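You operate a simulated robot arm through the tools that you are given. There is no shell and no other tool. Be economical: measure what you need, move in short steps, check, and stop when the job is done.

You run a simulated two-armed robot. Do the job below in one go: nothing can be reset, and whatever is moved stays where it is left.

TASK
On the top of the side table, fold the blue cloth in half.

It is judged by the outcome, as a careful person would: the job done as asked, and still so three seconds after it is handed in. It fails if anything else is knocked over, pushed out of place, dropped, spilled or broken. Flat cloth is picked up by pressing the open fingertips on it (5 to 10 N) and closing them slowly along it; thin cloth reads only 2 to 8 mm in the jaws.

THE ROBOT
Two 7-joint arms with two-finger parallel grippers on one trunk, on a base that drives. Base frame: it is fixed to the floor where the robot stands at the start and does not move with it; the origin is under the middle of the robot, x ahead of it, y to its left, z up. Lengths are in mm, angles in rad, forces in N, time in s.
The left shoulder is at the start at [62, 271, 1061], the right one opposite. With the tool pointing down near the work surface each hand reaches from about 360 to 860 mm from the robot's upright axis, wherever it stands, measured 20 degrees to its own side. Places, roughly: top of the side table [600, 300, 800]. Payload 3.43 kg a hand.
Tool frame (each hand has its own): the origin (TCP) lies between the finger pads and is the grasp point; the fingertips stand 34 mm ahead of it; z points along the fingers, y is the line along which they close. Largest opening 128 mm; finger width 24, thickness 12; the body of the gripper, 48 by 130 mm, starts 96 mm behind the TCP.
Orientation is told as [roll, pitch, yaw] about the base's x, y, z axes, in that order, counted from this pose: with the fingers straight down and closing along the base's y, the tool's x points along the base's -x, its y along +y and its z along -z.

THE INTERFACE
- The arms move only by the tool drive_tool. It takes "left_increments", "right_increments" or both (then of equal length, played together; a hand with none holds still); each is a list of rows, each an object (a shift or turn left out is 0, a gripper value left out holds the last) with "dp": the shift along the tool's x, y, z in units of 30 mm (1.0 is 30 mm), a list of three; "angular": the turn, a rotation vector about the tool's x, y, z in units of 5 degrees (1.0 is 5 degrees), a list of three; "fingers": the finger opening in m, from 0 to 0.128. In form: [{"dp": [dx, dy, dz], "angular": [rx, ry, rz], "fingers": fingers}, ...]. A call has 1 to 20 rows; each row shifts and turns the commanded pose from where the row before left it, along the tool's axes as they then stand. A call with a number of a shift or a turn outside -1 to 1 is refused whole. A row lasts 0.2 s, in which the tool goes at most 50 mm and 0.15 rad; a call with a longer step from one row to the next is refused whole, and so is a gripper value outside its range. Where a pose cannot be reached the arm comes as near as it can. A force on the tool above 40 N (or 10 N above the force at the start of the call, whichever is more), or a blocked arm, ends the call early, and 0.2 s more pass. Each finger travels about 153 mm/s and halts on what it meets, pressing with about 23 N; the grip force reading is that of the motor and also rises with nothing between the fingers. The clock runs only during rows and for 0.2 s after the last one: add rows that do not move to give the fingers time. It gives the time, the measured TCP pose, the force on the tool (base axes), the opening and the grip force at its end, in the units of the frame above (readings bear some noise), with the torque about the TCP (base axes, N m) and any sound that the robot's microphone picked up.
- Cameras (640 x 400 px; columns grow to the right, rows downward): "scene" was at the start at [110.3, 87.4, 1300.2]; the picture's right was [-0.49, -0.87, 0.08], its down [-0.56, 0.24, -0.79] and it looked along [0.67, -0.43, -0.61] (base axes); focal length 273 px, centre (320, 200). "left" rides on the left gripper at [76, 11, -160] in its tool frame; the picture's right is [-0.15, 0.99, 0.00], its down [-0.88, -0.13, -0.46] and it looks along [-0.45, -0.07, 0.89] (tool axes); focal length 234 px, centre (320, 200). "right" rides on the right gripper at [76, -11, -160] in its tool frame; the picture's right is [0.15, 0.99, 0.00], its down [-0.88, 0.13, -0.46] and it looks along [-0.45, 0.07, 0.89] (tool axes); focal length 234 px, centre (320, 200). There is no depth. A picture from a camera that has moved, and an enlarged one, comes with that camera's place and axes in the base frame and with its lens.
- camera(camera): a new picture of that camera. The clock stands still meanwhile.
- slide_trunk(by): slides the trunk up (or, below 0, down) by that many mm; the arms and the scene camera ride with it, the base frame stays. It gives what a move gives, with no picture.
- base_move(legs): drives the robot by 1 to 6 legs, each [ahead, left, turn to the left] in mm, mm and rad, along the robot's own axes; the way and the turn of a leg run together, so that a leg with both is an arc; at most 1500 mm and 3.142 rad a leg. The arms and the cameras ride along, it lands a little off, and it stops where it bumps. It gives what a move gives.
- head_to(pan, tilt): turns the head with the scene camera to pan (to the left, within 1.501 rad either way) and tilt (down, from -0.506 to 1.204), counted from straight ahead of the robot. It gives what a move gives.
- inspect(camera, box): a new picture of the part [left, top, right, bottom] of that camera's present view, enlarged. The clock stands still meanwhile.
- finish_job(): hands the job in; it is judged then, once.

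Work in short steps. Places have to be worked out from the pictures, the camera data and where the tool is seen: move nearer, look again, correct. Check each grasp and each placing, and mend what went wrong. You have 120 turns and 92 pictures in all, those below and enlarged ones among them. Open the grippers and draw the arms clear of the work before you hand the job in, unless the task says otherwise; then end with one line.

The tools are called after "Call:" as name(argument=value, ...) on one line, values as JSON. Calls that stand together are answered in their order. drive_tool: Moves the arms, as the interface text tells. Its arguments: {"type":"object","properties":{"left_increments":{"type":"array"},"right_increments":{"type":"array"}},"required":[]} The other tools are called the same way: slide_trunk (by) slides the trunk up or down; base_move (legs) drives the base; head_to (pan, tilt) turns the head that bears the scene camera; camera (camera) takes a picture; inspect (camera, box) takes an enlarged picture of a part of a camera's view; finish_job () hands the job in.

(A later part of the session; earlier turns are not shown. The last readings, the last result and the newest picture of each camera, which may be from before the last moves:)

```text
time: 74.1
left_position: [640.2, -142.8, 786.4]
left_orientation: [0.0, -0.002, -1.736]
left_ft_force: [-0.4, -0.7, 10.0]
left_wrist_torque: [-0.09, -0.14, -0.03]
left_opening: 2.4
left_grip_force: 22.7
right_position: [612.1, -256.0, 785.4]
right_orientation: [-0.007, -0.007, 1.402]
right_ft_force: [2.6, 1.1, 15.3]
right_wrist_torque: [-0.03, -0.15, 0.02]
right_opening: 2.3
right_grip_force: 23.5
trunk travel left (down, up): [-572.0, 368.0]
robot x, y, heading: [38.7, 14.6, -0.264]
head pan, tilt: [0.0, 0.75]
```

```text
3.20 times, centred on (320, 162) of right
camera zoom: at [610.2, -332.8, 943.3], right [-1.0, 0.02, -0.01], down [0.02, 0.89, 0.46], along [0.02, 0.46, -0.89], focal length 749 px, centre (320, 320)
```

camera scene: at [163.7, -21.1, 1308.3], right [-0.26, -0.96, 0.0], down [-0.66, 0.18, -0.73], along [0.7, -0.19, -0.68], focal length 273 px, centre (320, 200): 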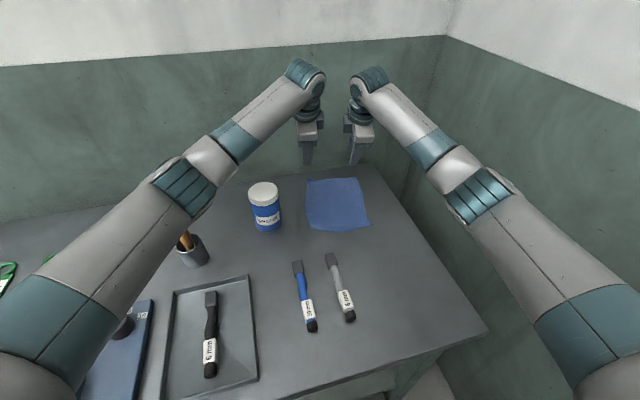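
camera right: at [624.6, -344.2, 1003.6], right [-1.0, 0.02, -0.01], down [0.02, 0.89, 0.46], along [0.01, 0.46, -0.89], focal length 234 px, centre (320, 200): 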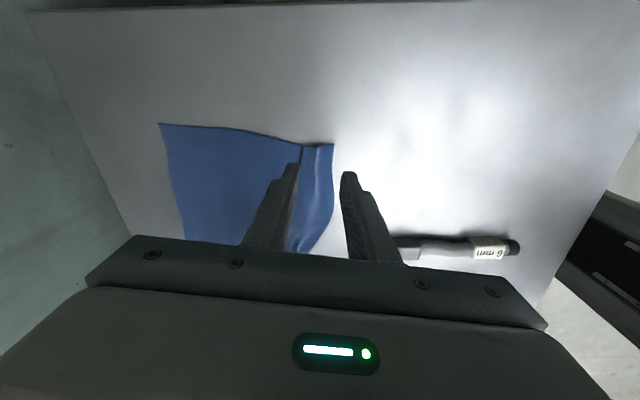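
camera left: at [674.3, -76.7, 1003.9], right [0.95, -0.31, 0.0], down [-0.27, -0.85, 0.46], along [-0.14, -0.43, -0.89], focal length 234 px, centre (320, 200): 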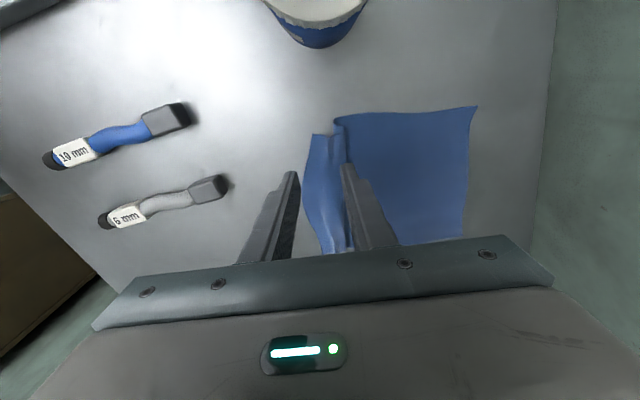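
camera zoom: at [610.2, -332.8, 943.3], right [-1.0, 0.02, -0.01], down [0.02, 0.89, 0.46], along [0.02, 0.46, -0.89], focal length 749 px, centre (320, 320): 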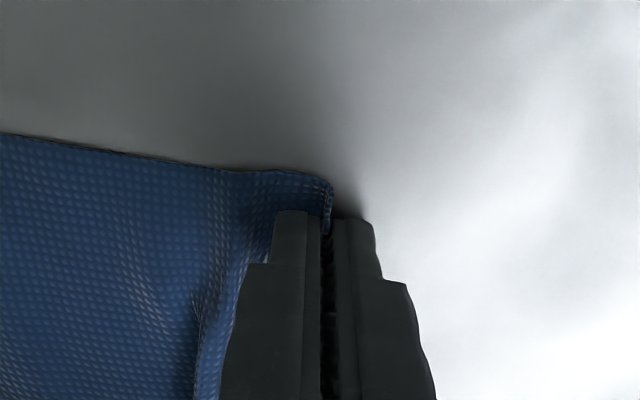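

Both edges are turned up cleanly inside the fingers with no tail. I lift slightly and pull back about 10 mm to take out the pleat, then check.

Call:
drive_tool(left_increments=[{"dp": [0, 0, -0.2]}, {"dp": [0, -0.1, -0.3]}, {"dp": [0, -0.15, -0.1]}, {"dp": [0, -0.1, 0]}, {}], right_increments=[{"dp": [0, 0, -0.2]}, {"dp": [0, 0.1, -0.3]}, {"dp": [0, 0.15, -0.1]}, {"dp": [0, 0.1, 0]}, {}])

Call:
camera(camera="left")

Call:
camera(camera="right")

Call:
inspect(camera="scene", box=[240, 130, 400, 250])

```text
time: 75.3
left_position: [632.7, -139.9, 801.4]
left_orientation: [-0.002, 0.0, -1.736]
left_ft_force: [0.3, -1.2, -0.2]
left_wrist_torque: [0.05, -0.01, 0.03]
left_opening: 2.5
left_grip_force: 23.3
right_position: [603.2, -255.7, 800.8]
right_orientation: [-0.005, -0.007, 1.403]
right_ft_force: [0.4, 0.4, 0.2]
right_wrist_torque: [0.01, -0.05, 0.01]
right_opening: 1.7
right_grip_force: 23.3
trunk travel left (down, up): [-572.0, 368.0]
robot x, y, heading: [34.6, 18.6, -0.264]
head pan, tilt: [0.0, 0.75]
```

```text
32 pictures are left
camera left: at [656.9, -68.4, 962.3], right [0.95, -0.31, 0.0], down [-0.27, -0.85, 0.46], along [-0.14, -0.43, -0.89], focal length 234 px, centre (320, 200)
```

left: 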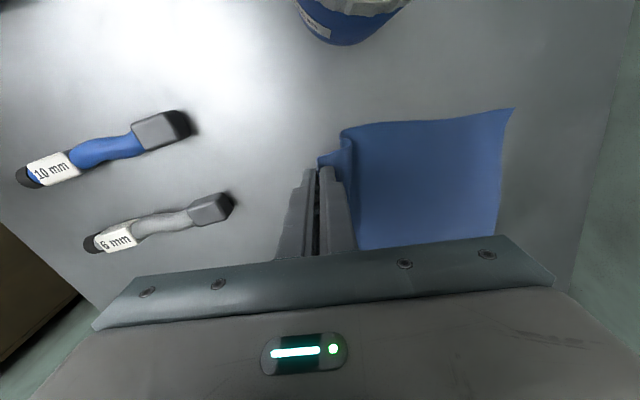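

```text
31 pictures are left
camera right: at [601.2, -332.1, 959.7], right [-1.0, 0.02, -0.01], down [0.02, 0.89, 0.46], along [0.01, 0.46, -0.89], focal length 234 px, centre (320, 200)
```

right: 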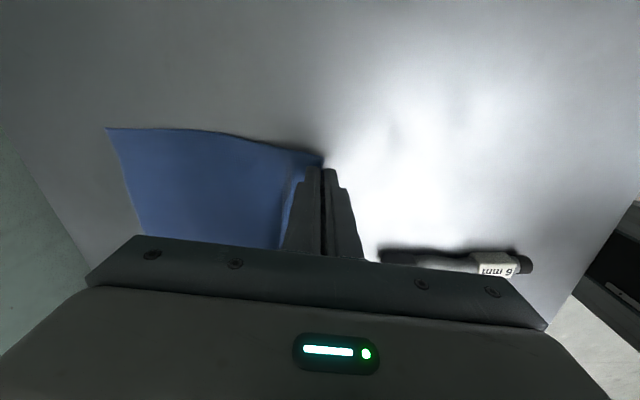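

```text
3.33 times, centred on (320, 190) of scene
camera zoom: at [163.8, -21.1, 1308.3], right [-0.26, -0.96, 0.0], down [-0.66, 0.18, -0.73], along [0.71, -0.19, -0.68], focal length 911 px, centre (320, 233)
```

zoom: 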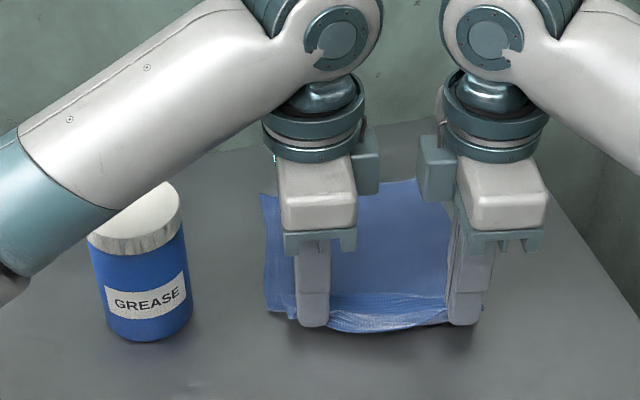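

The left pleat still holds about 20 mm of slack, and the right about 8 mm. I pull each back by that much, low down.

Call:
drive_tool(left_increments=[{"dp": [0, -0.2, 0]}, {"dp": [0, -0.2, 0]}, {"dp": [0, -0.2, 0]}, {}], right_increments=[{"dp": [0, 0.1, 0]}, {"dp": [0, 0.1, 0]}, {"dp": [0, 0.05, 0]}, {}])

Call:
camera(camera="left")

Call:
camera(camera="right")

```text
time: 76.3
left_position: [614.2, -138.0, 801.5]
left_orientation: [-0.001, -0.002, -1.732]
left_ft_force: [0.6, -0.8, -0.2]
left_wrist_torque: [0.0, 0.01, 0.0]
left_opening: 2.2
left_grip_force: 22.5
right_position: [595.1, -254.4, 800.6]
right_orientation: [-0.005, -0.006, 1.403]
right_ft_force: [1.1, 0.7, 0.2]
right_wrist_torque: [0.03, 0.05, 0.0]
right_opening: 1.8
right_grip_force: 22.4
trunk travel left (down, up): [-572.0, 368.0]
robot x, y, heading: [35.2, 15.1, -0.26]
head pan, tilt: [0.0, 0.75]
```

```text
29 pictures are left
camera left: at [639.1, -65.3, 961.9], right [0.95, -0.31, 0.0], down [-0.27, -0.85, 0.46], along [-0.14, -0.43, -0.89], focal length 234 px, centre (320, 200)
```

left: 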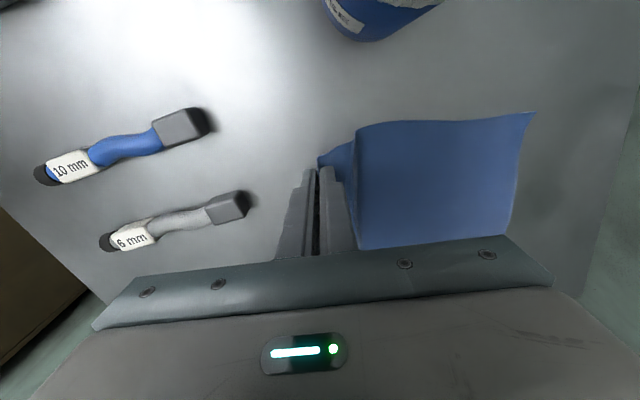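

```text
28 pictures are left
camera right: at [593.7, -331.4, 959.5], right [-1.0, 0.02, -0.01], down [0.02, 0.89, 0.46], along [0.01, 0.46, -0.89], focal length 234 px, centre (320, 200)
```

right: 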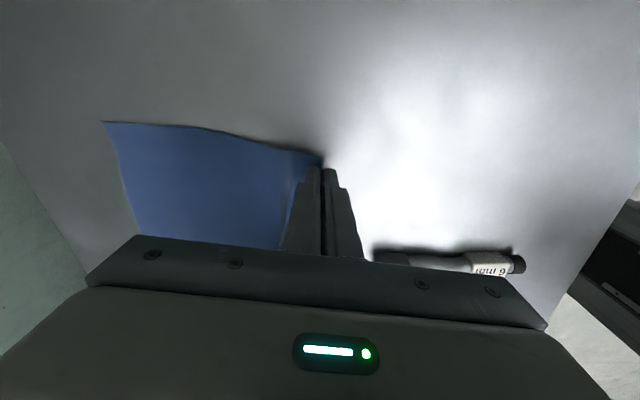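

The pleat is pulled out. The far edge now runs from about A(804,−144) to B(783,−302). I carry the edge up and over along the arc, first to just past the apex.

Call:
drive_tool(left_increments=[{"dp": [0, 0.2, -0.4]}, {"dp": [0, 0.2, -0.4]}, {"dp": [0, 0.3, -0.33]}, {"dp": [0, 0.3, -0.33]}, {"dp": [0, 0.33, -0.25]}, {"dp": [0, 0.33, -0.25]}, {"dp": [0.03, 0.37, -0.13]}, {"dp": [0.03, 0.37, -0.13]}, {"dp": [0.03, 0.33, -0.02]}, {"dp": [0, 0.33, -0.02]}, {"dp": [0, 0.33, 0.07]}, {"dp": [0, 0.33, 0.07]}, {}], right_increments=[{"dp": [0, -0.2, -0.4]}, {"dp": [0, -0.2, -0.4]}, {"dp": [0, -0.3, -0.33]}, {"dp": [0, -0.3, -0.33]}, {"dp": [-0.03, -0.33, -0.25]}, {"dp": [-0.03, -0.33, -0.25]}, {"dp": [-0.03, -0.37, -0.13]}, {"dp": [-0.03, -0.37, -0.13]}, {"dp": [-0.03, -0.33, -0.02]}, {"dp": [0, -0.33, -0.02]}, {"dp": [0, -0.33, 0.07]}, {"dp": [0, -0.33, 0.07]}, {}])

Call:
camera(camera="left")

Call:
camera(camera="right")

Call:
inspect(camera="scene", box=[240, 130, 400, 250])

```text
time: 79.1
left_position: [725.7, -153.7, 866.0]
left_orientation: [-0.002, -0.002, -1.735]
left_ft_force: [0.4, 0.6, -0.7]
left_wrist_torque: [-0.03, 0.01, 0.02]
left_opening: 1.9
left_grip_force: 23.1
right_position: [705.9, -267.2, 867.1]
right_orientation: [-0.007, -0.008, 1.402]
right_ft_force: [-0.3, -1.2, 1.2]
right_wrist_torque: [-0.01, 0.02, -0.01]
right_opening: 2.0
right_grip_force: 22.4
trunk travel left (down, up): [-572.0, 368.0]
robot x, y, heading: [34.9, 15.0, -0.263]
head pan, tilt: [0.0, 0.75]
```

```text
27 pictures are left
camera left: at [749.4, -80.7, 1026.4], right [0.95, -0.31, 0.0], down [-0.27, -0.85, 0.46], along [-0.14, -0.43, -0.89], focal length 234 px, centre (320, 200)
```

left: 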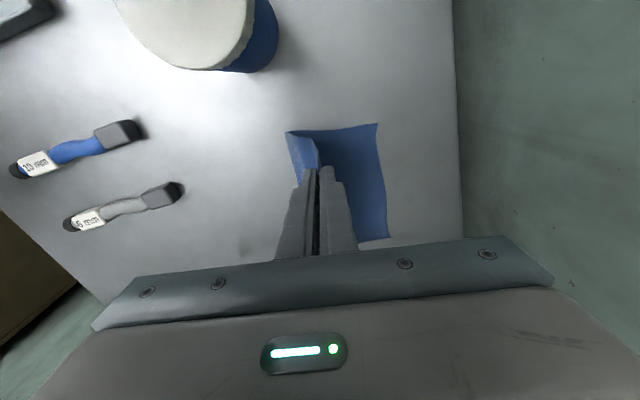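

```text
26 pictures are left
camera right: at [704.7, -345.0, 1024.0], right [-1.0, 0.02, -0.01], down [0.02, 0.89, 0.46], along [0.02, 0.46, -0.89], focal length 234 px, centre (320, 200)
```

right: 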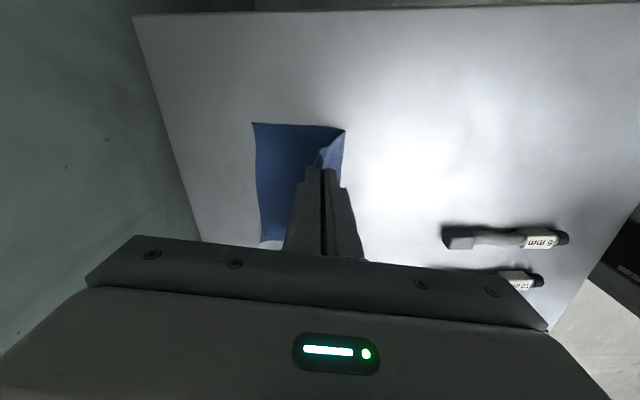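

```text
3.33 times, centred on (320, 190) of scene
camera zoom: at [163.4, -21.1, 1308.4], right [-0.26, -0.96, 0.0], down [-0.66, 0.18, -0.73], along [0.71, -0.19, -0.68], focal length 911 px, centre (320, 233)
```

zoom: 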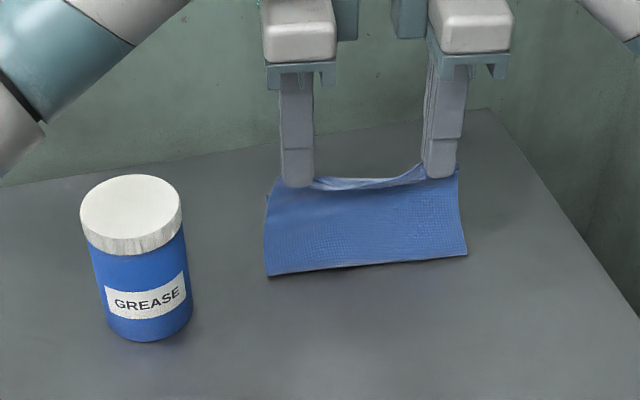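

This is going well: the crease is near x 696/679 and the far edge at 797/781, so the lower half is about 101 mm, exactly half. I bring the edge down so it lands on the far edge.

Call:
drive_tool(left_increments=[{"dp": [0, 0.27, 0.13]}, {"dp": [0, 0.27, 0.13]}, {"dp": [0, 0.23, 0.23]}, {"dp": [0, 0.23, 0.23]}, {"dp": [0, 0.2, 0.3]}, {"dp": [0, 0.2, 0.3]}, {"dp": [0, 0.15, 0.3]}, {"dp": [0, 0.15, 0.3]}, {"dp": [0, 0.11, 0.27]}, {"dp": [0, 0.11, 0.27]}, {}], right_increments=[{"dp": [0, -0.3, 0.13]}, {"dp": [0, -0.3, 0.13]}, {"dp": [0.03, -0.27, 0.23]}, {"dp": [0.03, -0.27, 0.23]}, {"dp": [0, -0.23, 0.3]}, {"dp": [0, -0.23, 0.3]}, {"dp": [0, -0.18, 0.3]}, {"dp": [0, -0.18, 0.3]}, {"dp": [0, -0.13, 0.27]}, {"dp": [0, -0.13, 0.27]}, {}])

Call:
inspect(camera="left", box=[200, 100, 420, 240])

Call:
inspect(camera="right", box=[220, 100, 440, 240])

Call:
inspect(camera="scene", box=[280, 150, 376, 210])

```text
time: 81.5
left_position: [781.1, -163.2, 793.4]
left_orientation: [-0.002, -0.002, -1.734]
left_ft_force: [-0.1, 0.0, 0.0]
left_wrist_torque: [-0.03, -0.03, -0.01]
left_opening: 2.5
left_grip_force: 22.9
right_position: [773.1, -279.1, 792.1]
right_orientation: [-0.006, -0.009, 1.403]
right_ft_force: [-0.5, -0.2, 0.9]
right_wrist_torque: [0.02, 0.02, 0.02]
right_opening: 1.6
right_grip_force: 23.6
trunk travel left (down, up): [-572.0, 368.0]
robot x, y, heading: [35.5, 16.0, -0.267]
head pan, tilt: [0.0, 0.75]
```

```text
2.86 times, centred on (310, 170) of left
camera zoom: at [806.5, -90.1, 952.0], right [0.95, -0.31, 0.0], down [-0.27, -0.85, 0.46], along [-0.14, -0.43, -0.89], focal length 669 px, centre (349, 286)
```

zoom: 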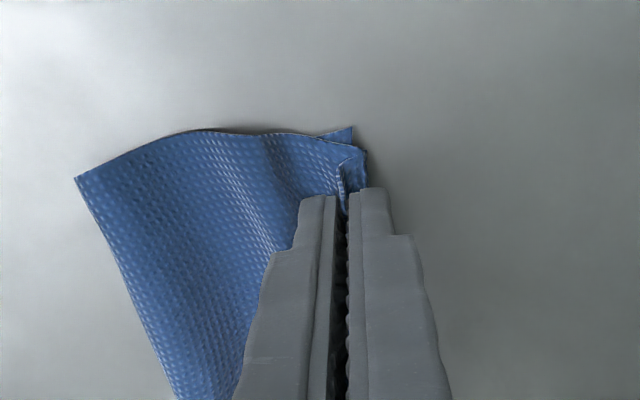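

```text
2.86 times, centred on (330, 170) of right
camera zoom: at [770.5, -356.5, 950.4], right [-1.0, 0.02, -0.01], down [0.02, 0.89, 0.46], along [0.02, 0.46, -0.89], focal length 669 px, centre (291, 286)
```

zoom: 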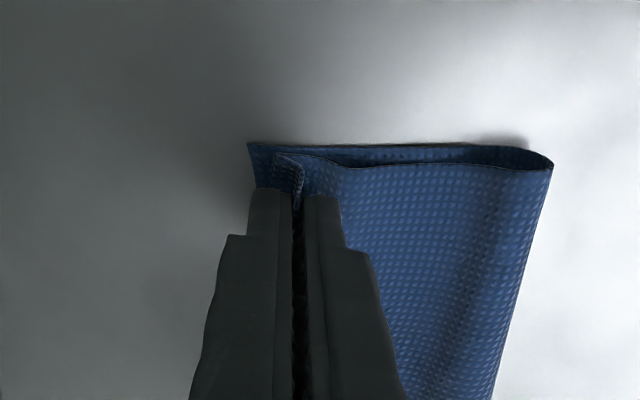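

```text
6.67 times, centred on (328, 180) of scene
camera zoom: at [163.4, -21.0, 1308.4], right [-0.26, -0.96, 0.0], down [-0.66, 0.18, -0.73], along [0.71, -0.19, -0.68], focal length 1822 px, centre (267, 333)
```

zoom: 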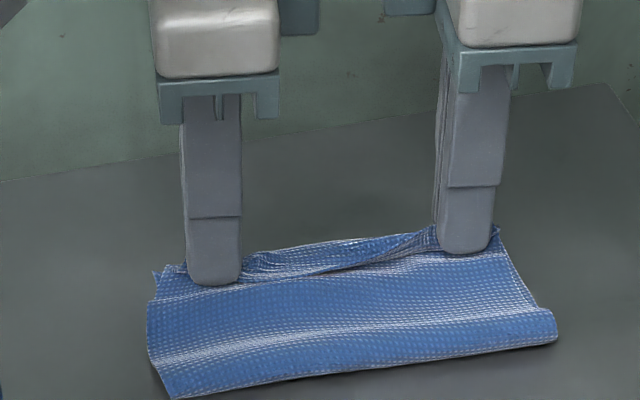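

The edges meet closely at the far side. I open slowly at this height, nudge forward 9 mm so the standing edge lies forward, and then rise straight up.

Call:
drive_tool(left_increments=[{"fingers": 0.004}, {"fingers": 0.007}, {"fingers": 0.01}, {"fingers": 0.014}, {"dp": [0, 0.1, 0]}, {"dp": [0, 0.1, 0]}, {"dp": [0, 0.1, 0]}, {"dp": [0, 0.05, -0.1]}, {"dp": [0, 0, -0.2]}, {"dp": [0, 0, -0.4]}, {"dp": [0, -0.2, -0.8]}, {"dp": [0, -0.3, -0.9]}, {}], right_increments=[{"fingers": 0.004}, {"fingers": 0.007}, {"fingers": 0.01}, {"fingers": 0.014}, {"dp": [0, -0.1, 0]}, {"dp": [0, -0.1, 0]}, {"dp": [0, -0.1, 0]}, {"dp": [0, -0.05, -0.1]}, {"dp": [0, 0, -0.2]}, {"dp": [0, 0, -0.4]}, {"dp": [0, 0.2, -0.8]}, {"dp": [0, 0.3, -0.9]}, {}])

Call:
inspect(camera="left", box=[200, 90, 420, 240])

Call:
inspect(camera="right", box=[220, 90, 440, 240])

Call:
inspect(camera="scene", box=[280, 150, 376, 210])

```text
time: 84.3
left_position: [777.0, -162.6, 863.8]
left_orientation: [-0.004, -0.002, -1.733]
left_ft_force: [-0.4, 1.0, 0.7]
left_wrist_torque: [0.0, 0.03, 0.0]
left_opening: 14.0
left_grip_force: 0.0
right_position: [768.9, -280.2, 862.5]
right_orientation: [-0.005, -0.007, 1.403]
right_ft_force: [0.4, -1.2, 0.2]
right_wrist_torque: [0.01, 0.0, 0.0]
right_opening: 14.1
right_grip_force: 0.0
trunk travel left (down, up): [-572.0, 368.0]
robot x, y, heading: [38.6, 15.1, -0.272]
head pan, tilt: [0.0, 0.75]
```

```text
2.67 times, centred on (310, 165) of left
camera zoom: at [801.9, -90.3, 1024.8], right [0.95, -0.31, 0.0], down [-0.27, -0.85, 0.46], along [-0.14, -0.43, -0.89], focal length 624 px, centre (347, 293)
```

zoom: 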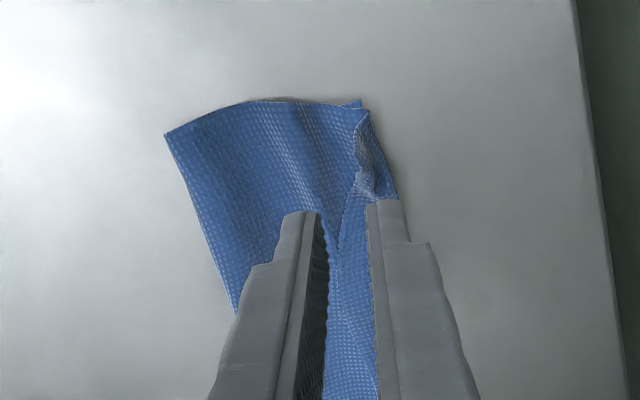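

```text
2.67 times, centred on (330, 165) of right
camera zoom: at [767.2, -357.2, 1020.2], right [-1.0, 0.02, -0.01], down [0.02, 0.89, 0.46], along [0.01, 0.46, -0.89], focal length 624 px, centre (293, 293)
```

zoom: 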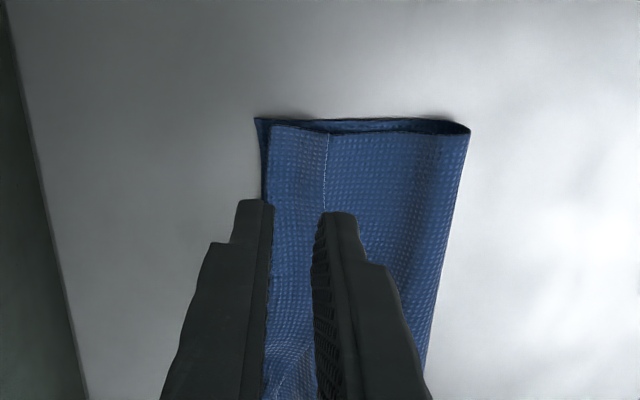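

```text
6.67 times, centred on (328, 180) of scene
camera zoom: at [164.5, -21.1, 1308.2], right [-0.26, -0.96, 0.0], down [-0.66, 0.18, -0.73], along [0.7, -0.19, -0.68], focal length 1822 px, centre (267, 333)
```

zoom: 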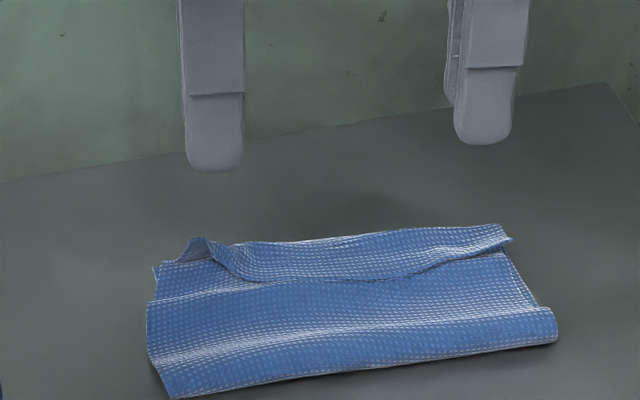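

The edge strip flopped back again, by about 20 mm. I close the fingers, come down behind the strip's free edge just above the upper layer, and sweep it slowly forward so that it flips over. First I get into position.

Call:
drive_tool(left_increments=[{"dp": [-0.15, -0.4, 0], "fingers": 0.0}, {"dp": [-0.16, -0.39, 0]}, {"dp": [0, 0, 0.8]}, {"dp": [0, 0, 0.8]}, {"dp": [0, 0, 0.5]}, {"dp": [0, 0, 0.27]}, {}], right_increments=[{"dp": [0, 0.5, 0], "fingers": 0.0}, {"dp": [0, 0.48, 0]}, {"dp": [0, 0, 0.8]}, {"dp": [0, 0, 0.8]}, {"dp": [0, 0, 0.5]}, {"dp": [0, 0, 0.23]}, {}])

Call:
inspect(camera="left", box=[200, 90, 420, 240])

Call:
inspect(camera="right", box=[220, 90, 440, 240])

```text
time: 85.9
left_position: [752.4, -167.8, 792.7]
left_orientation: [-0.002, -0.001, -1.735]
left_ft_force: [-0.5, -0.7, -0.5]
left_wrist_torque: [-0.04, -0.03, 0.0]
left_opening: 0.1
left_grip_force: 22.7
right_position: [738.2, -275.2, 793.3]
right_orientation: [-0.005, -0.007, 1.405]
right_ft_force: [0.0, 0.3, 0.5]
right_wrist_torque: [0.01, -0.02, 0.0]
right_opening: 0.0
right_grip_force: 22.9
trunk travel left (down, up): [-572.0, 368.0]
robot x, y, heading: [36.3, 13.5, -0.27]
head pan, tilt: [0.0, 0.75]
```

```text
2.67 times, centred on (310, 165) of left
camera zoom: at [777.1, -94.8, 952.8], right [0.95, -0.31, 0.0], down [-0.27, -0.85, 0.46], along [-0.14, -0.43, -0.89], focal length 624 px, centre (347, 293)
```

zoom: 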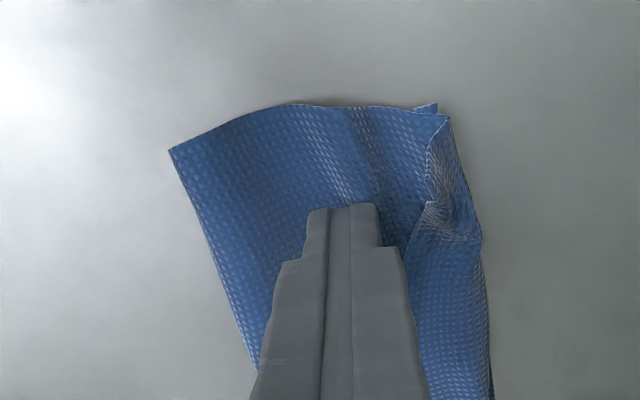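

```text
2.67 times, centred on (330, 165) of right
camera zoom: at [736.5, -352.5, 951.9], right [-1.0, 0.02, -0.01], down [0.02, 0.89, 0.46], along [0.02, 0.46, -0.89], focal length 624 px, centre (293, 293)
```

zoom: 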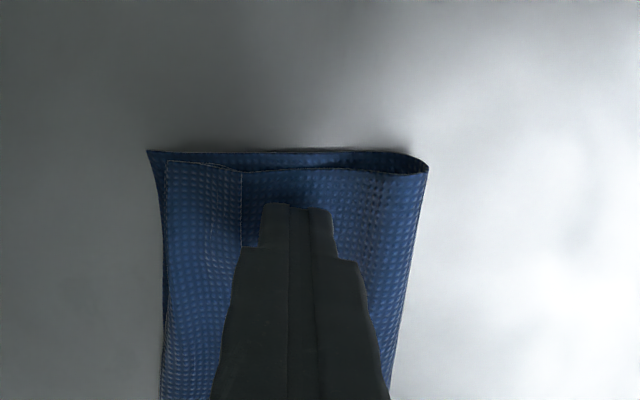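

The closed fingers stand right behind the strip's free edge on both sides. I lower gently to the upper layer's surface.

Call:
drive_tool(left_increments=[{"dp": [0, 0, 0.05]}, {"dp": [0, 0, 0.05]}, {"dp": [0, 0, 0.03]}, {}], right_increments=[{"dp": [0, 0, 0.05]}, {"dp": [0, 0, 0.05]}, {"dp": [0, 0, 0.05]}, {}])

```text
time: 86.9
left_position: [752.1, -167.7, 789.1]
left_orientation: [-0.001, -0.003, -1.736]
left_ft_force: [0.4, 0.1, 0.2]
left_wrist_torque: [0.0, 0.0, -0.03]
left_opening: 0.1
left_grip_force: 23.0
right_position: [739.0, -275.3, 789.2]
right_orientation: [-0.003, -0.009, 1.401]
right_ft_force: [0.5, 0.3, -0.3]
right_wrist_torque: [0.0, 0.02, -0.02]
right_opening: 0.2
right_grip_force: 22.9
trunk travel left (down, up): [-572.0, 368.0]
robot x, y, heading: [34.7, 15.3, -0.267]
head pan, tilt: [0.0, 0.75]
```

The tips hover about 2 mm over the layer. I sweep both forward slowly, left 33 mm and right 27 mm, and look.

Call:
drive_tool(left_increments=[{"dp": [0, 0.11, 0.01]}, {"dp": [0, 0.11, 0.01]}, {"dp": [0, 0.11, 0]}, {"dp": [0, 0.11, 0]}, {"dp": [0, 0.11, 0]}, {"dp": [0, 0.11, 0]}, {"dp": [0, 0.11, 0]}, {"dp": [0, 0.11, 0]}, {"dp": [0, 0.11, 0]}, {"dp": [0, 0.11, 0]}, {}], right_increments=[{"dp": [0, -0.09, 0.01]}, {"dp": [0, -0.09, 0.01]}, {"dp": [0, -0.09, 0]}, {"dp": [0, -0.09, 0]}, {"dp": [0, -0.09, 0]}, {"dp": [0, -0.09, 0]}, {"dp": [0, -0.09, 0]}, {"dp": [0, -0.09, 0]}, {"dp": [0, -0.09, 0]}, {"dp": [0, -0.09, 0]}, {}])

Call:
inspect(camera="left", box=[200, 90, 420, 240])

Call:
inspect(camera="right", box=[220, 90, 440, 240])

```text
time: 89.3
left_position: [785.4, -174.6, 788.5]
left_orientation: [-0.003, -0.002, -1.734]
left_ft_force: [0.4, -0.8, 0.5]
left_wrist_torque: [-0.03, -0.02, 0.03]
left_opening: 0.0
left_grip_force: 23.0
right_position: [765.6, -280.2, 789.5]
right_orientation: [-0.005, -0.007, 1.4]
right_ft_force: [0.5, 0.6, 0.4]
right_wrist_torque: [0.0, 0.01, -0.02]
right_opening: 0.0
right_grip_force: 23.3
trunk travel left (down, up): [-572.0, 368.0]
robot x, y, heading: [35.0, 16.1, -0.269]
head pan, tilt: [0.0, 0.75]
```

```text
2.67 times, centred on (310, 165) of left
camera zoom: at [809.3, -100.8, 948.0], right [0.95, -0.31, 0.0], down [-0.27, -0.85, 0.46], along [-0.14, -0.44, -0.89], focal length 624 px, centre (347, 293)
```

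zoom: 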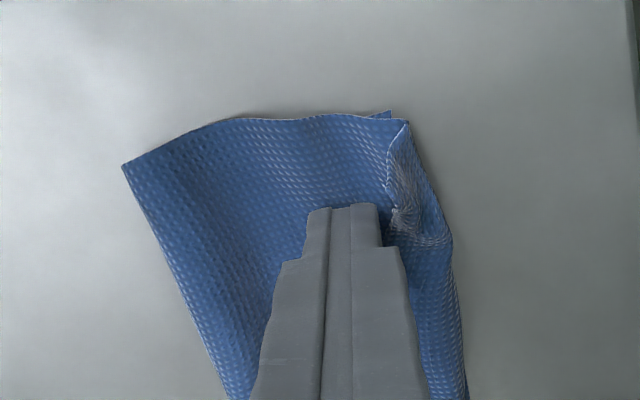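

```text
2.67 times, centred on (330, 165) of right
camera zoom: at [764.3, -356.7, 947.7], right [-1.0, 0.02, -0.01], down [0.02, 0.89, 0.46], along [0.01, 0.46, -0.89], focal length 624 px, centre (293, 293)
```

zoom: 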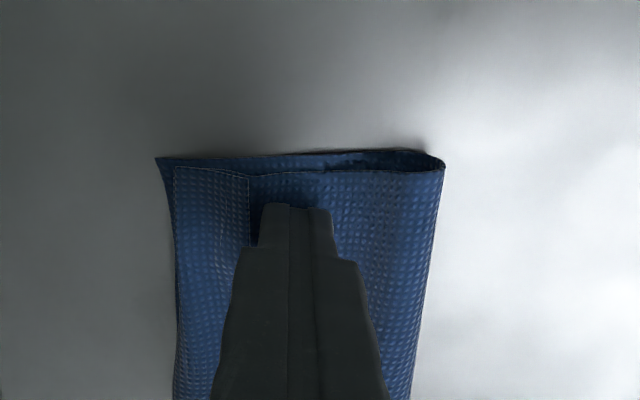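

The sweep only slid the whole cloth forward about 25 mm, with the strip unchanged. A better way is to put each closed gripper down across the strip's free edge (far finger on the strip, near finger on the layer below) and open it, so the strip rolls forward and the layer moves back with no net push. I move over the edge.

Call:
drive_tool(left_increments=[{"dp": [0, -0.1, -0.2]}, {"dp": [0, 0, -0.4]}, {"dp": [0, 0.35, 0]}, {"dp": [0, 0.35, 0]}, {"dp": [0, 0, 0.2]}, {}], right_increments=[{"dp": [0, 0.1, -0.2]}, {"dp": [0, 0, -0.4]}, {"dp": [0, -0.36, 0]}, {"dp": [0, -0.37, 0]}, {"dp": [0, 0, 0.2]}, {}])

Call:
inspect(camera="left", box=[200, 90, 420, 240])

Call:
inspect(camera="right", box=[220, 90, 440, 240])

```text
time: 90.7
left_position: [801.1, -176.3, 801.4]
left_orientation: [-0.001, -0.002, -1.736]
left_ft_force: [-0.4, 0.6, -0.4]
left_wrist_torque: [-0.03, 0.01, 0.02]
left_opening: 0.0
left_grip_force: 23.0
right_position: [783.3, -280.9, 801.1]
right_orientation: [-0.005, -0.007, 1.402]
right_ft_force: [0.0, 0.7, 0.2]
right_wrist_torque: [0.01, 0.01, 0.0]
right_opening: 0.3
right_grip_force: 22.9
trunk travel left (down, up): [-572.0, 368.0]
robot x, y, heading: [32.8, 13.4, -0.269]
head pan, tilt: [0.0, 0.75]
```

```text
2.67 times, centred on (310, 165) of left
camera zoom: at [826.8, -102.8, 961.0], right [0.95, -0.31, 0.0], down [-0.27, -0.85, 0.46], along [-0.14, -0.43, -0.89], focal length 624 px, centre (347, 293)
```

zoom: 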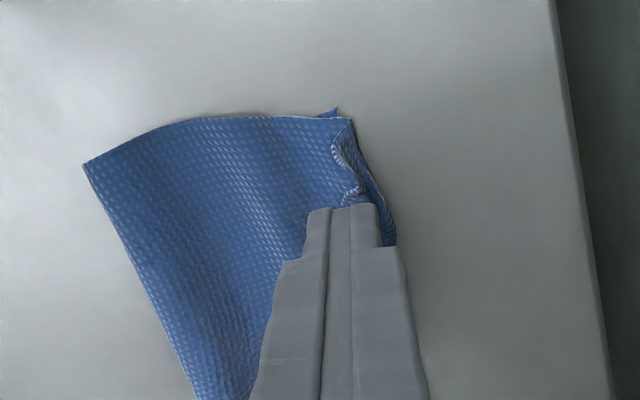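

```text
2.67 times, centred on (330, 165) of right
camera zoom: at [782.4, -358.4, 959.7], right [-1.0, 0.02, -0.01], down [0.02, 0.89, 0.46], along [0.02, 0.46, -0.89], focal length 624 px, centre (293, 293)
```

zoom: 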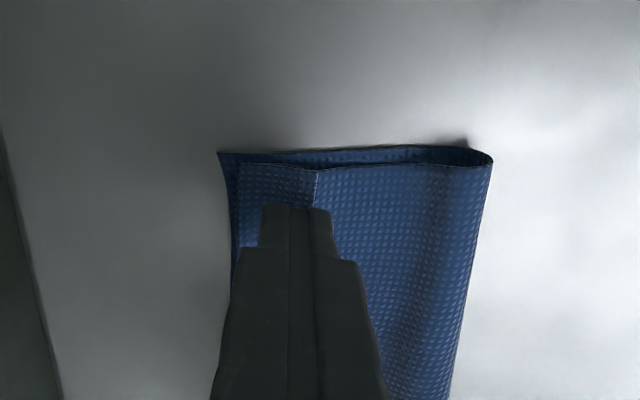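

The left seam is on the edge, but the right is about 8 mm too far forward. I correct that and lower to near contact.

Call:
drive_tool(left_increments=[{"dp": [0, 0, 0.2]}, {"dp": [0, 0, 0.13]}, {"dp": [0, 0, 0.06]}, {"dp": [0, 0, 0.04]}, {}], right_increments=[{"dp": [0, 0.25, 0.1]}, {"dp": [0, 0, 0.2]}, {"dp": [0, 0, 0.1]}, {"dp": [0, 0, 0.04]}, {}])

```text
time: 91.9
left_position: [803.4, -176.3, 788.5]
left_orientation: [-0.003, -0.001, -1.735]
left_ft_force: [0.3, -0.1, 1.8]
left_wrist_torque: [0.0, -0.02, 0.03]
left_opening: 0.0
left_grip_force: 23.1
right_position: [776.0, -281.8, 787.7]
right_orientation: [-0.006, -0.008, 1.4]
right_ft_force: [-0.7, 0.7, 0.7]
right_wrist_torque: [0.01, 0.03, -0.04]
right_opening: 0.0
right_grip_force: 23.0
trunk travel left (down, up): [-572.0, 368.0]
robot x, y, heading: [35.5, 15.1, -0.268]
head pan, tilt: [0.0, 0.75]
```

The left is just touching at 1.8 N. I press a bit further toward 5–8 N.

Call:
drive_tool(left_increments=[{"dp": [0, 0, 0.03]}, {}, {}], right_increments=[{"dp": [0, 0, 0.04]}, {"dp": [0, 0, 0.03]}, {}])

```text
time: 92.7
left_position: [802.0, -176.0, 787.5]
left_orientation: [-0.003, 0.0, -1.734]
left_ft_force: [1.4, 0.4, 1.4]
left_wrist_torque: [0.0, -0.01, -0.01]
left_opening: 0.0
left_grip_force: 22.8
right_position: [775.8, -282.5, 787.7]
right_orientation: [-0.005, -0.006, 1.403]
right_ft_force: [-0.4, 0.0, 5.1]
right_wrist_torque: [0.0, -0.03, 0.03]
right_opening: 0.0
right_grip_force: 23.2
trunk travel left (down, up): [-572.0, 368.0]
robot x, y, heading: [34.4, 18.4, -0.267]
head pan, tilt: [0.0, 0.75]
```

I add a little more press on the left and open both slowly to 56 mm, so the strip rolls forward.

Call:
drive_tool(left_increments=[{"dp": [0, 0, 0.04]}, {"dp": [0, 0, 0.02]}, {"fingers": 0.004}, {"fingers": 0.008}, {"fingers": 0.012}, {"fingers": 0.016}, {"fingers": 0.02}, {"fingers": 0.024}, {"fingers": 0.028}, {"fingers": 0.032}, {"fingers": 0.036}, {"fingers": 0.04}, {"fingers": 0.044}, {"fingers": 0.048}, {"fingers": 0.052}, {"fingers": 0.056}, {}], right_increments=[{"dp": [0, 0, 0.015]}, {}, {"fingers": 0.004}, {"fingers": 0.008}, {"fingers": 0.012}, {"fingers": 0.016}, {"fingers": 0.02}, {"fingers": 0.024}, {"fingers": 0.028}, {"fingers": 0.032}, {"fingers": 0.036}, {"fingers": 0.04}, {"fingers": 0.044}, {"fingers": 0.048}, {"fingers": 0.052}, {"fingers": 0.056}, {}])

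Call:
inspect(camera="right", box=[220, 90, 440, 240])

Call:
inspect(camera="left", box=[200, 90, 420, 240])

```text
time: 96.3
left_position: [801.7, -175.7, 786.7]
left_orientation: [0.001, -0.001, -1.734]
left_ft_force: [-1.7, 0.2, 13.1]
left_wrist_torque: [-0.1, -0.34, 0.0]
left_opening: 54.3
left_grip_force: 0.0
right_position: [774.0, -281.0, 788.0]
right_orientation: [-0.006, -0.007, 1.401]
right_ft_force: [-0.4, 0.6, 0.7]
right_wrist_torque: [0.01, -0.04, 0.0]
right_opening: 55.9
right_grip_force: 0.1
trunk travel left (down, up): [-572.0, 368.0]
robot x, y, heading: [36.3, 16.5, -0.267]
head pan, tilt: [0.0, 0.75]
```

```text
2.67 times, centred on (330, 165) of right
camera zoom: at [772.9, -358.0, 945.6], right [-1.0, 0.02, -0.01], down [0.02, 0.89, 0.46], along [0.02, 0.46, -0.89], focal length 624 px, centre (293, 293)
```

zoom: 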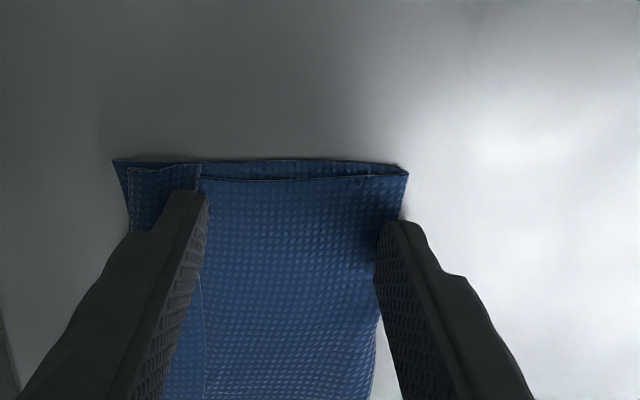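

```text
2.67 times, centred on (310, 165) of left
camera zoom: at [826.0, -103.1, 946.7], right [0.95, -0.31, 0.0], down [-0.27, -0.85, 0.46], along [-0.14, -0.44, -0.89], focal length 624 px, centre (347, 293)
```

zoom: 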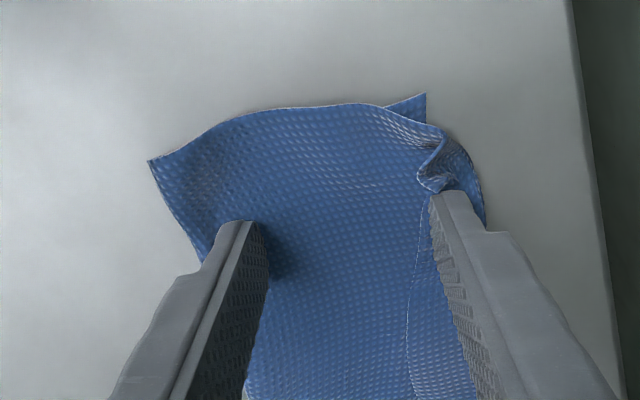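

The layers cling together and just slid forward, and the far edge is now at about x 835. I use that cling: with the fingers still pressed on it, I drag the whole cloth back toward me 55 mm for room to work.

Call:
drive_tool(left_increments=[{"dp": [0, -0.1, 0]}, {"dp": [0, -0.15, 0]}, {"dp": [0, -0.15, 0]}, {"dp": [0, -0.15, 0]}, {"dp": [0, -0.15, 0]}, {"dp": [0, -0.15, 0]}, {"dp": [0, -0.15, 0]}, {"dp": [0, -0.15, 0]}, {"dp": [0, -0.15, 0]}, {"dp": [0, -0.15, 0]}, {"dp": [0, -0.15, 0]}, {"dp": [0, -0.15, 0]}, {"dp": [0, -0.15, 0]}, {}], right_increments=[{"dp": [0, 0, 0.05]}, {"dp": [0, 0.15, 0.03]}, {"dp": [0, 0.15, 0]}, {"dp": [0, 0.15, 0]}, {"dp": [0, 0.15, 0]}, {"dp": [0, 0.15, 0]}, {"dp": [0, 0.15, 0]}, {"dp": [0, 0.15, 0]}, {"dp": [0, 0.15, 0]}, {"dp": [0, 0.15, 0]}, {"dp": [0, 0.15, 0]}, {"dp": [0, 0.15, 0]}, {"dp": [0, 0.15, 0]}, {}])

Call:
inspect(camera="right", box=[180, 80, 460, 255])

```text
time: 99.3
left_position: [744.6, -166.3, 786.6]
left_orientation: [0.003, -0.003, -1.735]
left_ft_force: [0.5, -0.1, 5.3]
left_wrist_torque: [-0.08, -0.11, -0.01]
left_opening: 55.8
left_grip_force: 0.0
right_position: [721.4, -271.2, 786.4]
right_orientation: [-0.009, -0.008, 1.404]
right_ft_force: [5.1, 0.4, 25.8]
right_wrist_torque: [-0.26, -0.85, 0.07]
right_opening: 57.0
right_grip_force: 0.6
trunk travel left (down, up): [-572.0, 368.0]
robot x, y, heading: [37.5, 16.1, -0.268]
head pan, tilt: [0.0, 0.75]
```

```text
2.29 times, centred on (320, 168) of right
camera zoom: at [720.0, -348.1, 944.4], right [-1.0, 0.02, -0.01], down [0.01, 0.89, 0.46], along [0.02, 0.46, -0.89], focal length 535 px, centre (320, 274)
```

zoom: 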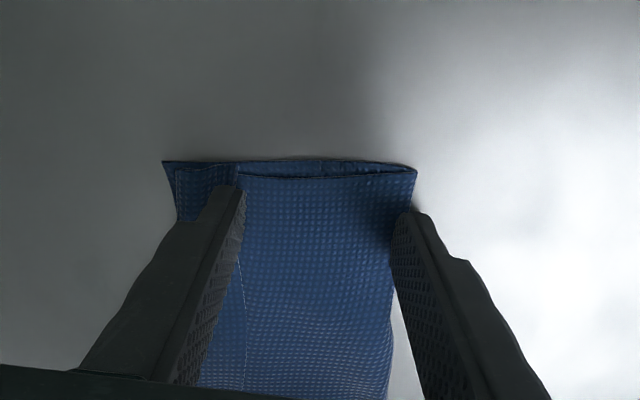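

The cloth moved back as one piece. New plan: grasp it at the crease with both hands and lift, so both halves hang and the turned hem drops open, then lay it down folded. I rise and move over the crease with a 24 mm opening.

Call:
drive_tool(left_increments=[{"dp": [0, 0, -0.3]}, {"dp": [0, 0, -0.6], "fingers": 0.024}, {"dp": [0, -0.5, 0]}, {"dp": [0, -0.55, 0]}, {"dp": [0, -0.53, 0]}, {"dp": [0, 0, 0.3]}, {"dp": [0, 0, 0.15]}, {}], right_increments=[{"dp": [0, 0, -0.3]}, {"dp": [0, 0, -0.6], "fingers": 0.024}, {"dp": [0, 0.35, 0]}, {"dp": [0, 0.35, 0]}, {"dp": [0, 0.36, 0]}, {"dp": [0, 0, 0.3]}, {"dp": [0, 0, 0.15]}, {}])

Call:
inspect(camera="right", box=[180, 80, 460, 255])

Call:
inspect(camera="left", box=[180, 80, 460, 255])

```text
time: 101.1
left_position: [698.2, -159.8, 797.4]
left_orientation: [-0.002, -0.002, -1.734]
left_ft_force: [0.0, -1.0, 0.1]
left_wrist_torque: [-0.01, 0.0, -0.01]
left_opening: 24.1
left_grip_force: 0.1
right_position: [693.6, -267.2, 795.9]
right_orientation: [-0.004, -0.007, 1.401]
right_ft_force: [0.4, -0.6, -0.3]
right_wrist_torque: [0.03, -0.01, 0.0]
right_opening: 24.0
right_grip_force: 0.0
trunk travel left (down, up): [-572.0, 368.0]
robot x, y, heading: [34.7, 13.2, -0.269]
head pan, tilt: [0.0, 0.75]
```

```text
2.29 times, centred on (320, 168) of right
camera zoom: at [690.9, -344.6, 954.0], right [-1.0, 0.02, -0.01], down [0.02, 0.89, 0.46], along [0.01, 0.46, -0.89], focal length 535 px, centre (320, 274)
```

zoom: 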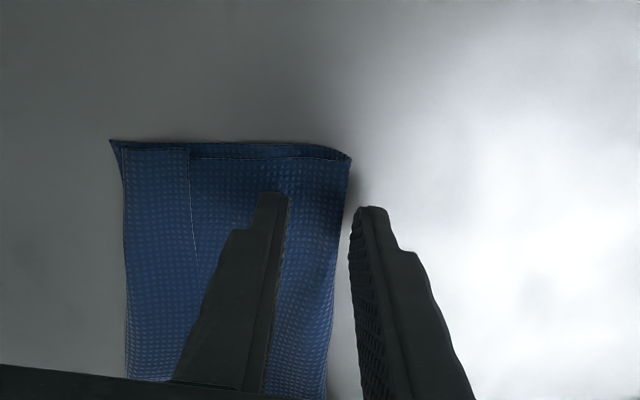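

```text
2.29 times, centred on (320, 168) of left
camera zoom: at [723.5, -86.8, 958.3], right [0.95, -0.31, 0.0], down [-0.27, -0.85, 0.46], along [-0.14, -0.43, -0.89], focal length 535 px, centre (320, 274)
```

zoom: 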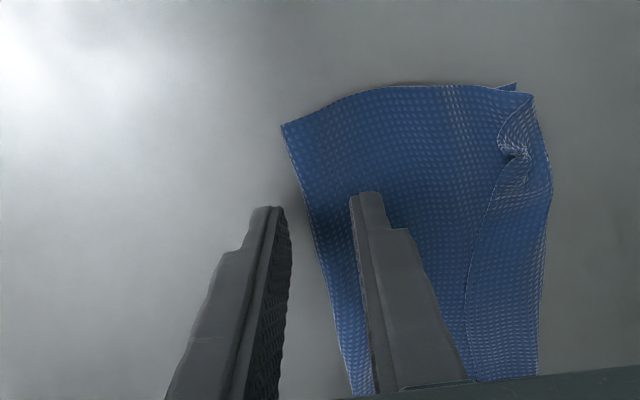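

The right gripper is about 4 mm too far in; the left is right. I correct that and lower to contact around the crease.

Call:
drive_tool(left_increments=[{"dp": [0, 0, 0.15]}, {"dp": [0, 0, 0.12]}, {"dp": [0, 0, 0.06]}, {"dp": [0, 0, 0.03]}, {}], right_increments=[{"dp": [0, 0.13, 0.1]}, {"dp": [0, 0, 0.15]}, {"dp": [0, 0, 0.05]}, {"dp": [0, 0, 0.03]}, {}])

```text
time: 102.3
left_position: [699.1, -158.3, 787.3]
left_orientation: [-0.004, -0.002, -1.734]
left_ft_force: [-0.3, -0.6, 0.5]
left_wrist_torque: [0.02, 0.0, 0.01]
left_opening: 23.7
left_grip_force: 0.0
right_position: [688.8, -267.0, 785.7]
right_orientation: [-0.005, -0.005, 1.405]
right_ft_force: [-0.4, 0.3, 1.5]
right_wrist_torque: [-0.04, -0.02, 0.01]
right_opening: 23.9
right_grip_force: 0.0
trunk travel left (down, up): [-572.0, 368.0]
robot x, y, heading: [35.2, 17.9, -0.268]
head pan, tilt: [0.0, 0.75]
```

Call:
drive_tool(left_increments=[{"dp": [0, 0, 0.04]}, {"dp": [0, 0, 0.03]}, {}], right_increments=[{"dp": [0, 0, 0.03]}, {}, {}])

```text
time: 103.1
left_position: [698.8, -158.6, 786.1]
left_orientation: [-0.003, -0.001, -1.734]
left_ft_force: [0.9, 0.1, 1.6]
left_wrist_torque: [0.0, -0.02, 0.03]
left_opening: 24.2
left_grip_force: 0.4
right_position: [687.1, -266.4, 786.0]
right_orientation: [-0.006, -0.008, 1.401]
right_ft_force: [0.2, -1.0, 3.9]
right_wrist_torque: [-0.05, -0.09, 0.01]
right_opening: 24.5
right_grip_force: 0.3
trunk travel left (down, up): [-572.0, 368.0]
robot x, y, heading: [39.3, 16.6, -0.267]
head pan, tilt: [0.0, 0.75]
```

The left is barely touching and the right is at 4 N. I press slightly more, close slowly, then lift 15 mm and look.

Call:
drive_tool(left_increments=[{"dp": [0, 0, 0.04]}, {"dp": [0, 0, 0.01]}, {"fingers": 0.021}, {"fingers": 0.018}, {"fingers": 0.015}, {"fingers": 0.012}, {"fingers": 0.009}, {"fingers": 0.006}, {"fingers": 0.003}, {"fingers": 0.0}, {}, {}, {"dp": [0, 0, -0.1]}, {"dp": [0, 0, -0.2]}, {"dp": [0, 0, -0.2]}, {}], right_increments=[{"dp": [0, 0, 0.02]}, {"dp": [0, 0, 0.01]}, {"fingers": 0.021}, {"fingers": 0.018}, {"fingers": 0.015}, {"fingers": 0.012}, {"fingers": 0.009}, {"fingers": 0.006}, {"fingers": 0.003}, {"fingers": 0.0}, {}, {}, {"dp": [0, 0, -0.1]}, {"dp": [0, 0, -0.2]}, {"dp": [0, 0, -0.2]}, {}])

Call:
inspect(camera="scene", box=[265, 140, 393, 220])

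```text
time: 106.5
left_position: [698.8, -158.8, 799.5]
left_orientation: [-0.002, -0.002, -1.734]
left_ft_force: [-0.5, 0.1, -0.4]
left_wrist_torque: [0.01, 0.0, -0.02]
left_opening: 2.2
left_grip_force: 22.4
right_position: [687.0, -266.7, 800.3]
right_orientation: [-0.005, -0.006, 1.4]
right_ft_force: [-0.3, 0.6, 0.1]
right_wrist_torque: [0.0, -0.03, -0.01]
right_opening: 2.5
right_grip_force: 22.9
trunk travel left (down, up): [-572.0, 368.0]
robot x, y, heading: [34.7, 17.3, -0.267]
head pan, tilt: [0.0, 0.75]
```

```text
5.00 times, centred on (329, 180) of scene
camera zoom: at [163.7, -21.1, 1308.3], right [-0.26, -0.96, 0.0], down [-0.66, 0.18, -0.73], along [0.71, -0.19, -0.68], focal length 1366 px, centre (275, 300)
```

zoom: 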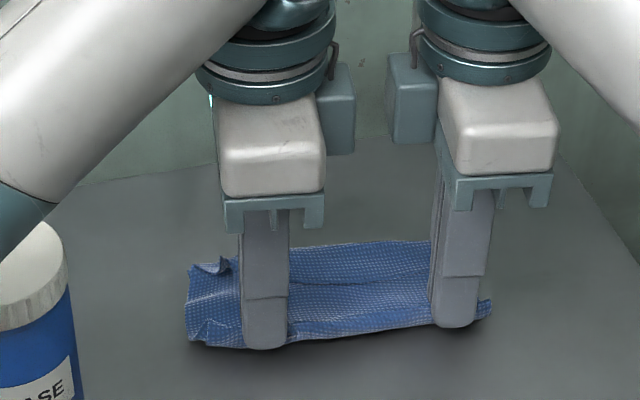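

Both hands hold the crease. I lift 125 mm so the halves hang free and look at the cloth.

Call:
drive_tool(left_increments=[{"dp": [0, 0.1, -0.4]}, {"dp": [0, 0.1, -0.5]}, {"dp": [0, 0.1, -0.5]}, {"dp": [0, 0.1, -0.5]}, {"dp": [0, 0.1, -0.5]}, {"dp": [0, 0.1, -0.5]}, {"dp": [0, 0, -0.5]}, {"dp": [0, 0, -0.5]}, {"dp": [0, 0, -0.3]}, {}, {}], right_increments=[{"dp": [0, -0.1, -0.4]}, {"dp": [0, -0.1, -0.5]}, {"dp": [0, -0.1, -0.5]}, {"dp": [0, -0.1, -0.5]}, {"dp": [0, -0.1, -0.5]}, {"dp": [0, -0.1, -0.5]}, {"dp": [0, 0, -0.5]}, {"dp": [0, 0, -0.5]}, {"dp": [0, 0, -0.3]}, {}, {}])

Call:
inspect(camera="scene", box=[250, 110, 410, 210])

```text
time: 108.9
left_position: [718.7, -162.4, 924.8]
left_orientation: [-0.001, -0.001, -1.735]
left_ft_force: [-0.7, -0.2, -0.3]
left_wrist_torque: [-0.02, -0.04, 0.01]
left_opening: 2.3
left_grip_force: 23.5
right_position: [707.2, -269.6, 925.8]
right_orientation: [-0.004, -0.007, 1.402]
right_ft_force: [-0.1, 0.1, -0.1]
right_wrist_torque: [-0.01, -0.02, -0.01]
right_opening: 2.0
right_grip_force: 23.2
trunk travel left (down, up): [-572.0, 368.0]
robot x, y, heading: [33.1, 13.0, -0.265]
head pan, tilt: [0.0, 0.75]
```

```text
4.00 times, centred on (330, 160) of scene
camera zoom: at [163.6, -21.1, 1308.4], right [-0.26, -0.96, 0.0], down [-0.66, 0.18, -0.73], along [0.71, -0.19, -0.68], focal length 1093 px, centre (280, 360)
```

zoom: 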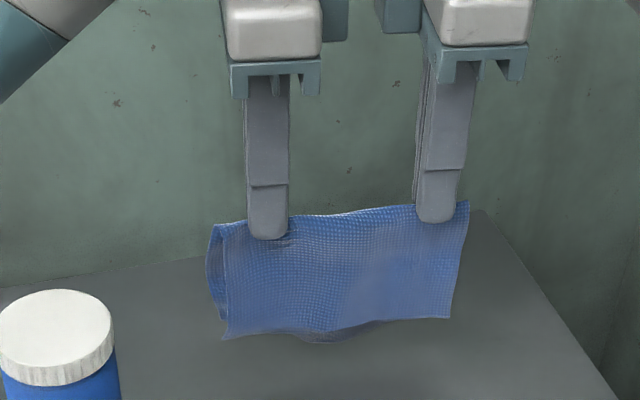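

Both halves hang together neatly from the crease. I give a few brisk up-and-down shakes to drop the hem on the hidden side, then check from the left camera.

Call:
drive_tool(left_increments=[{"dp": [0, 0, -1]}, {"dp": [0, 0, 1]}, {"dp": [0, 0, -1]}, {"dp": [0, 0, 1]}, {"dp": [0, 1, -0.5]}, {"dp": [0, -1, 0.5]}, {"dp": [0, 1, -0.5]}, {"dp": [0, -1, 0.5]}, {"dp": [0, 0, -1]}, {"dp": [0, 0, 1]}, {}, {}], right_increments=[{"dp": [0, 0, -1]}, {"dp": [0, 0, 1]}, {"dp": [0, 0, -1]}, {"dp": [0, 0, 1]}, {"dp": [0, -1, -0.5]}, {"dp": [0, 1, 0.5]}, {"dp": [0, -1, -0.5]}, {"dp": [0, 1, 0.5]}, {"dp": [0, 0, -1]}, {"dp": [0, 0, 1]}, {}, {}])

Call:
inspect(camera="left", box=[200, 60, 440, 210])

```text
time: 111.5
left_position: [716.9, -162.3, 924.5]
left_orientation: [-0.004, -0.003, -1.734]
left_ft_force: [0.4, 1.0, 0.1]
left_wrist_torque: [0.01, 0.05, -0.01]
left_opening: 2.3
left_grip_force: 22.9
right_position: [707.3, -269.3, 927.7]
right_orientation: [-0.004, -0.006, 1.402]
right_ft_force: [0.3, -0.4, -0.3]
right_wrist_torque: [0.01, 0.01, 0.0]
right_opening: 2.4
right_grip_force: 23.1
trunk travel left (down, up): [-572.0, 368.0]
robot x, y, heading: [39.5, 12.0, -0.268]
head pan, tilt: [0.0, 0.75]
```

```text
2.67 times, centred on (320, 135) of left
camera zoom: at [743.0, -90.0, 1084.2], right [0.95, -0.31, 0.0], down [-0.27, -0.85, 0.46], along [-0.14, -0.43, -0.89], focal length 624 px, centre (320, 373)
```

zoom: 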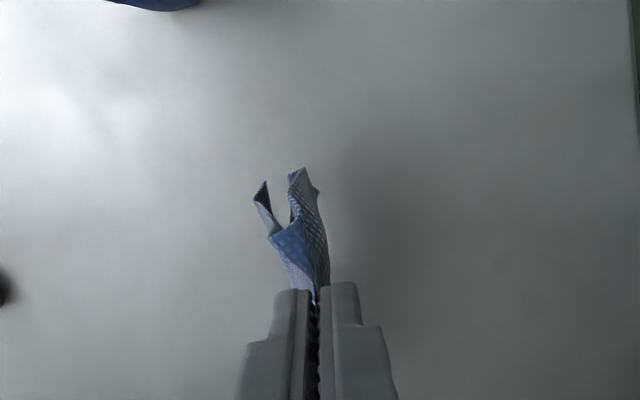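

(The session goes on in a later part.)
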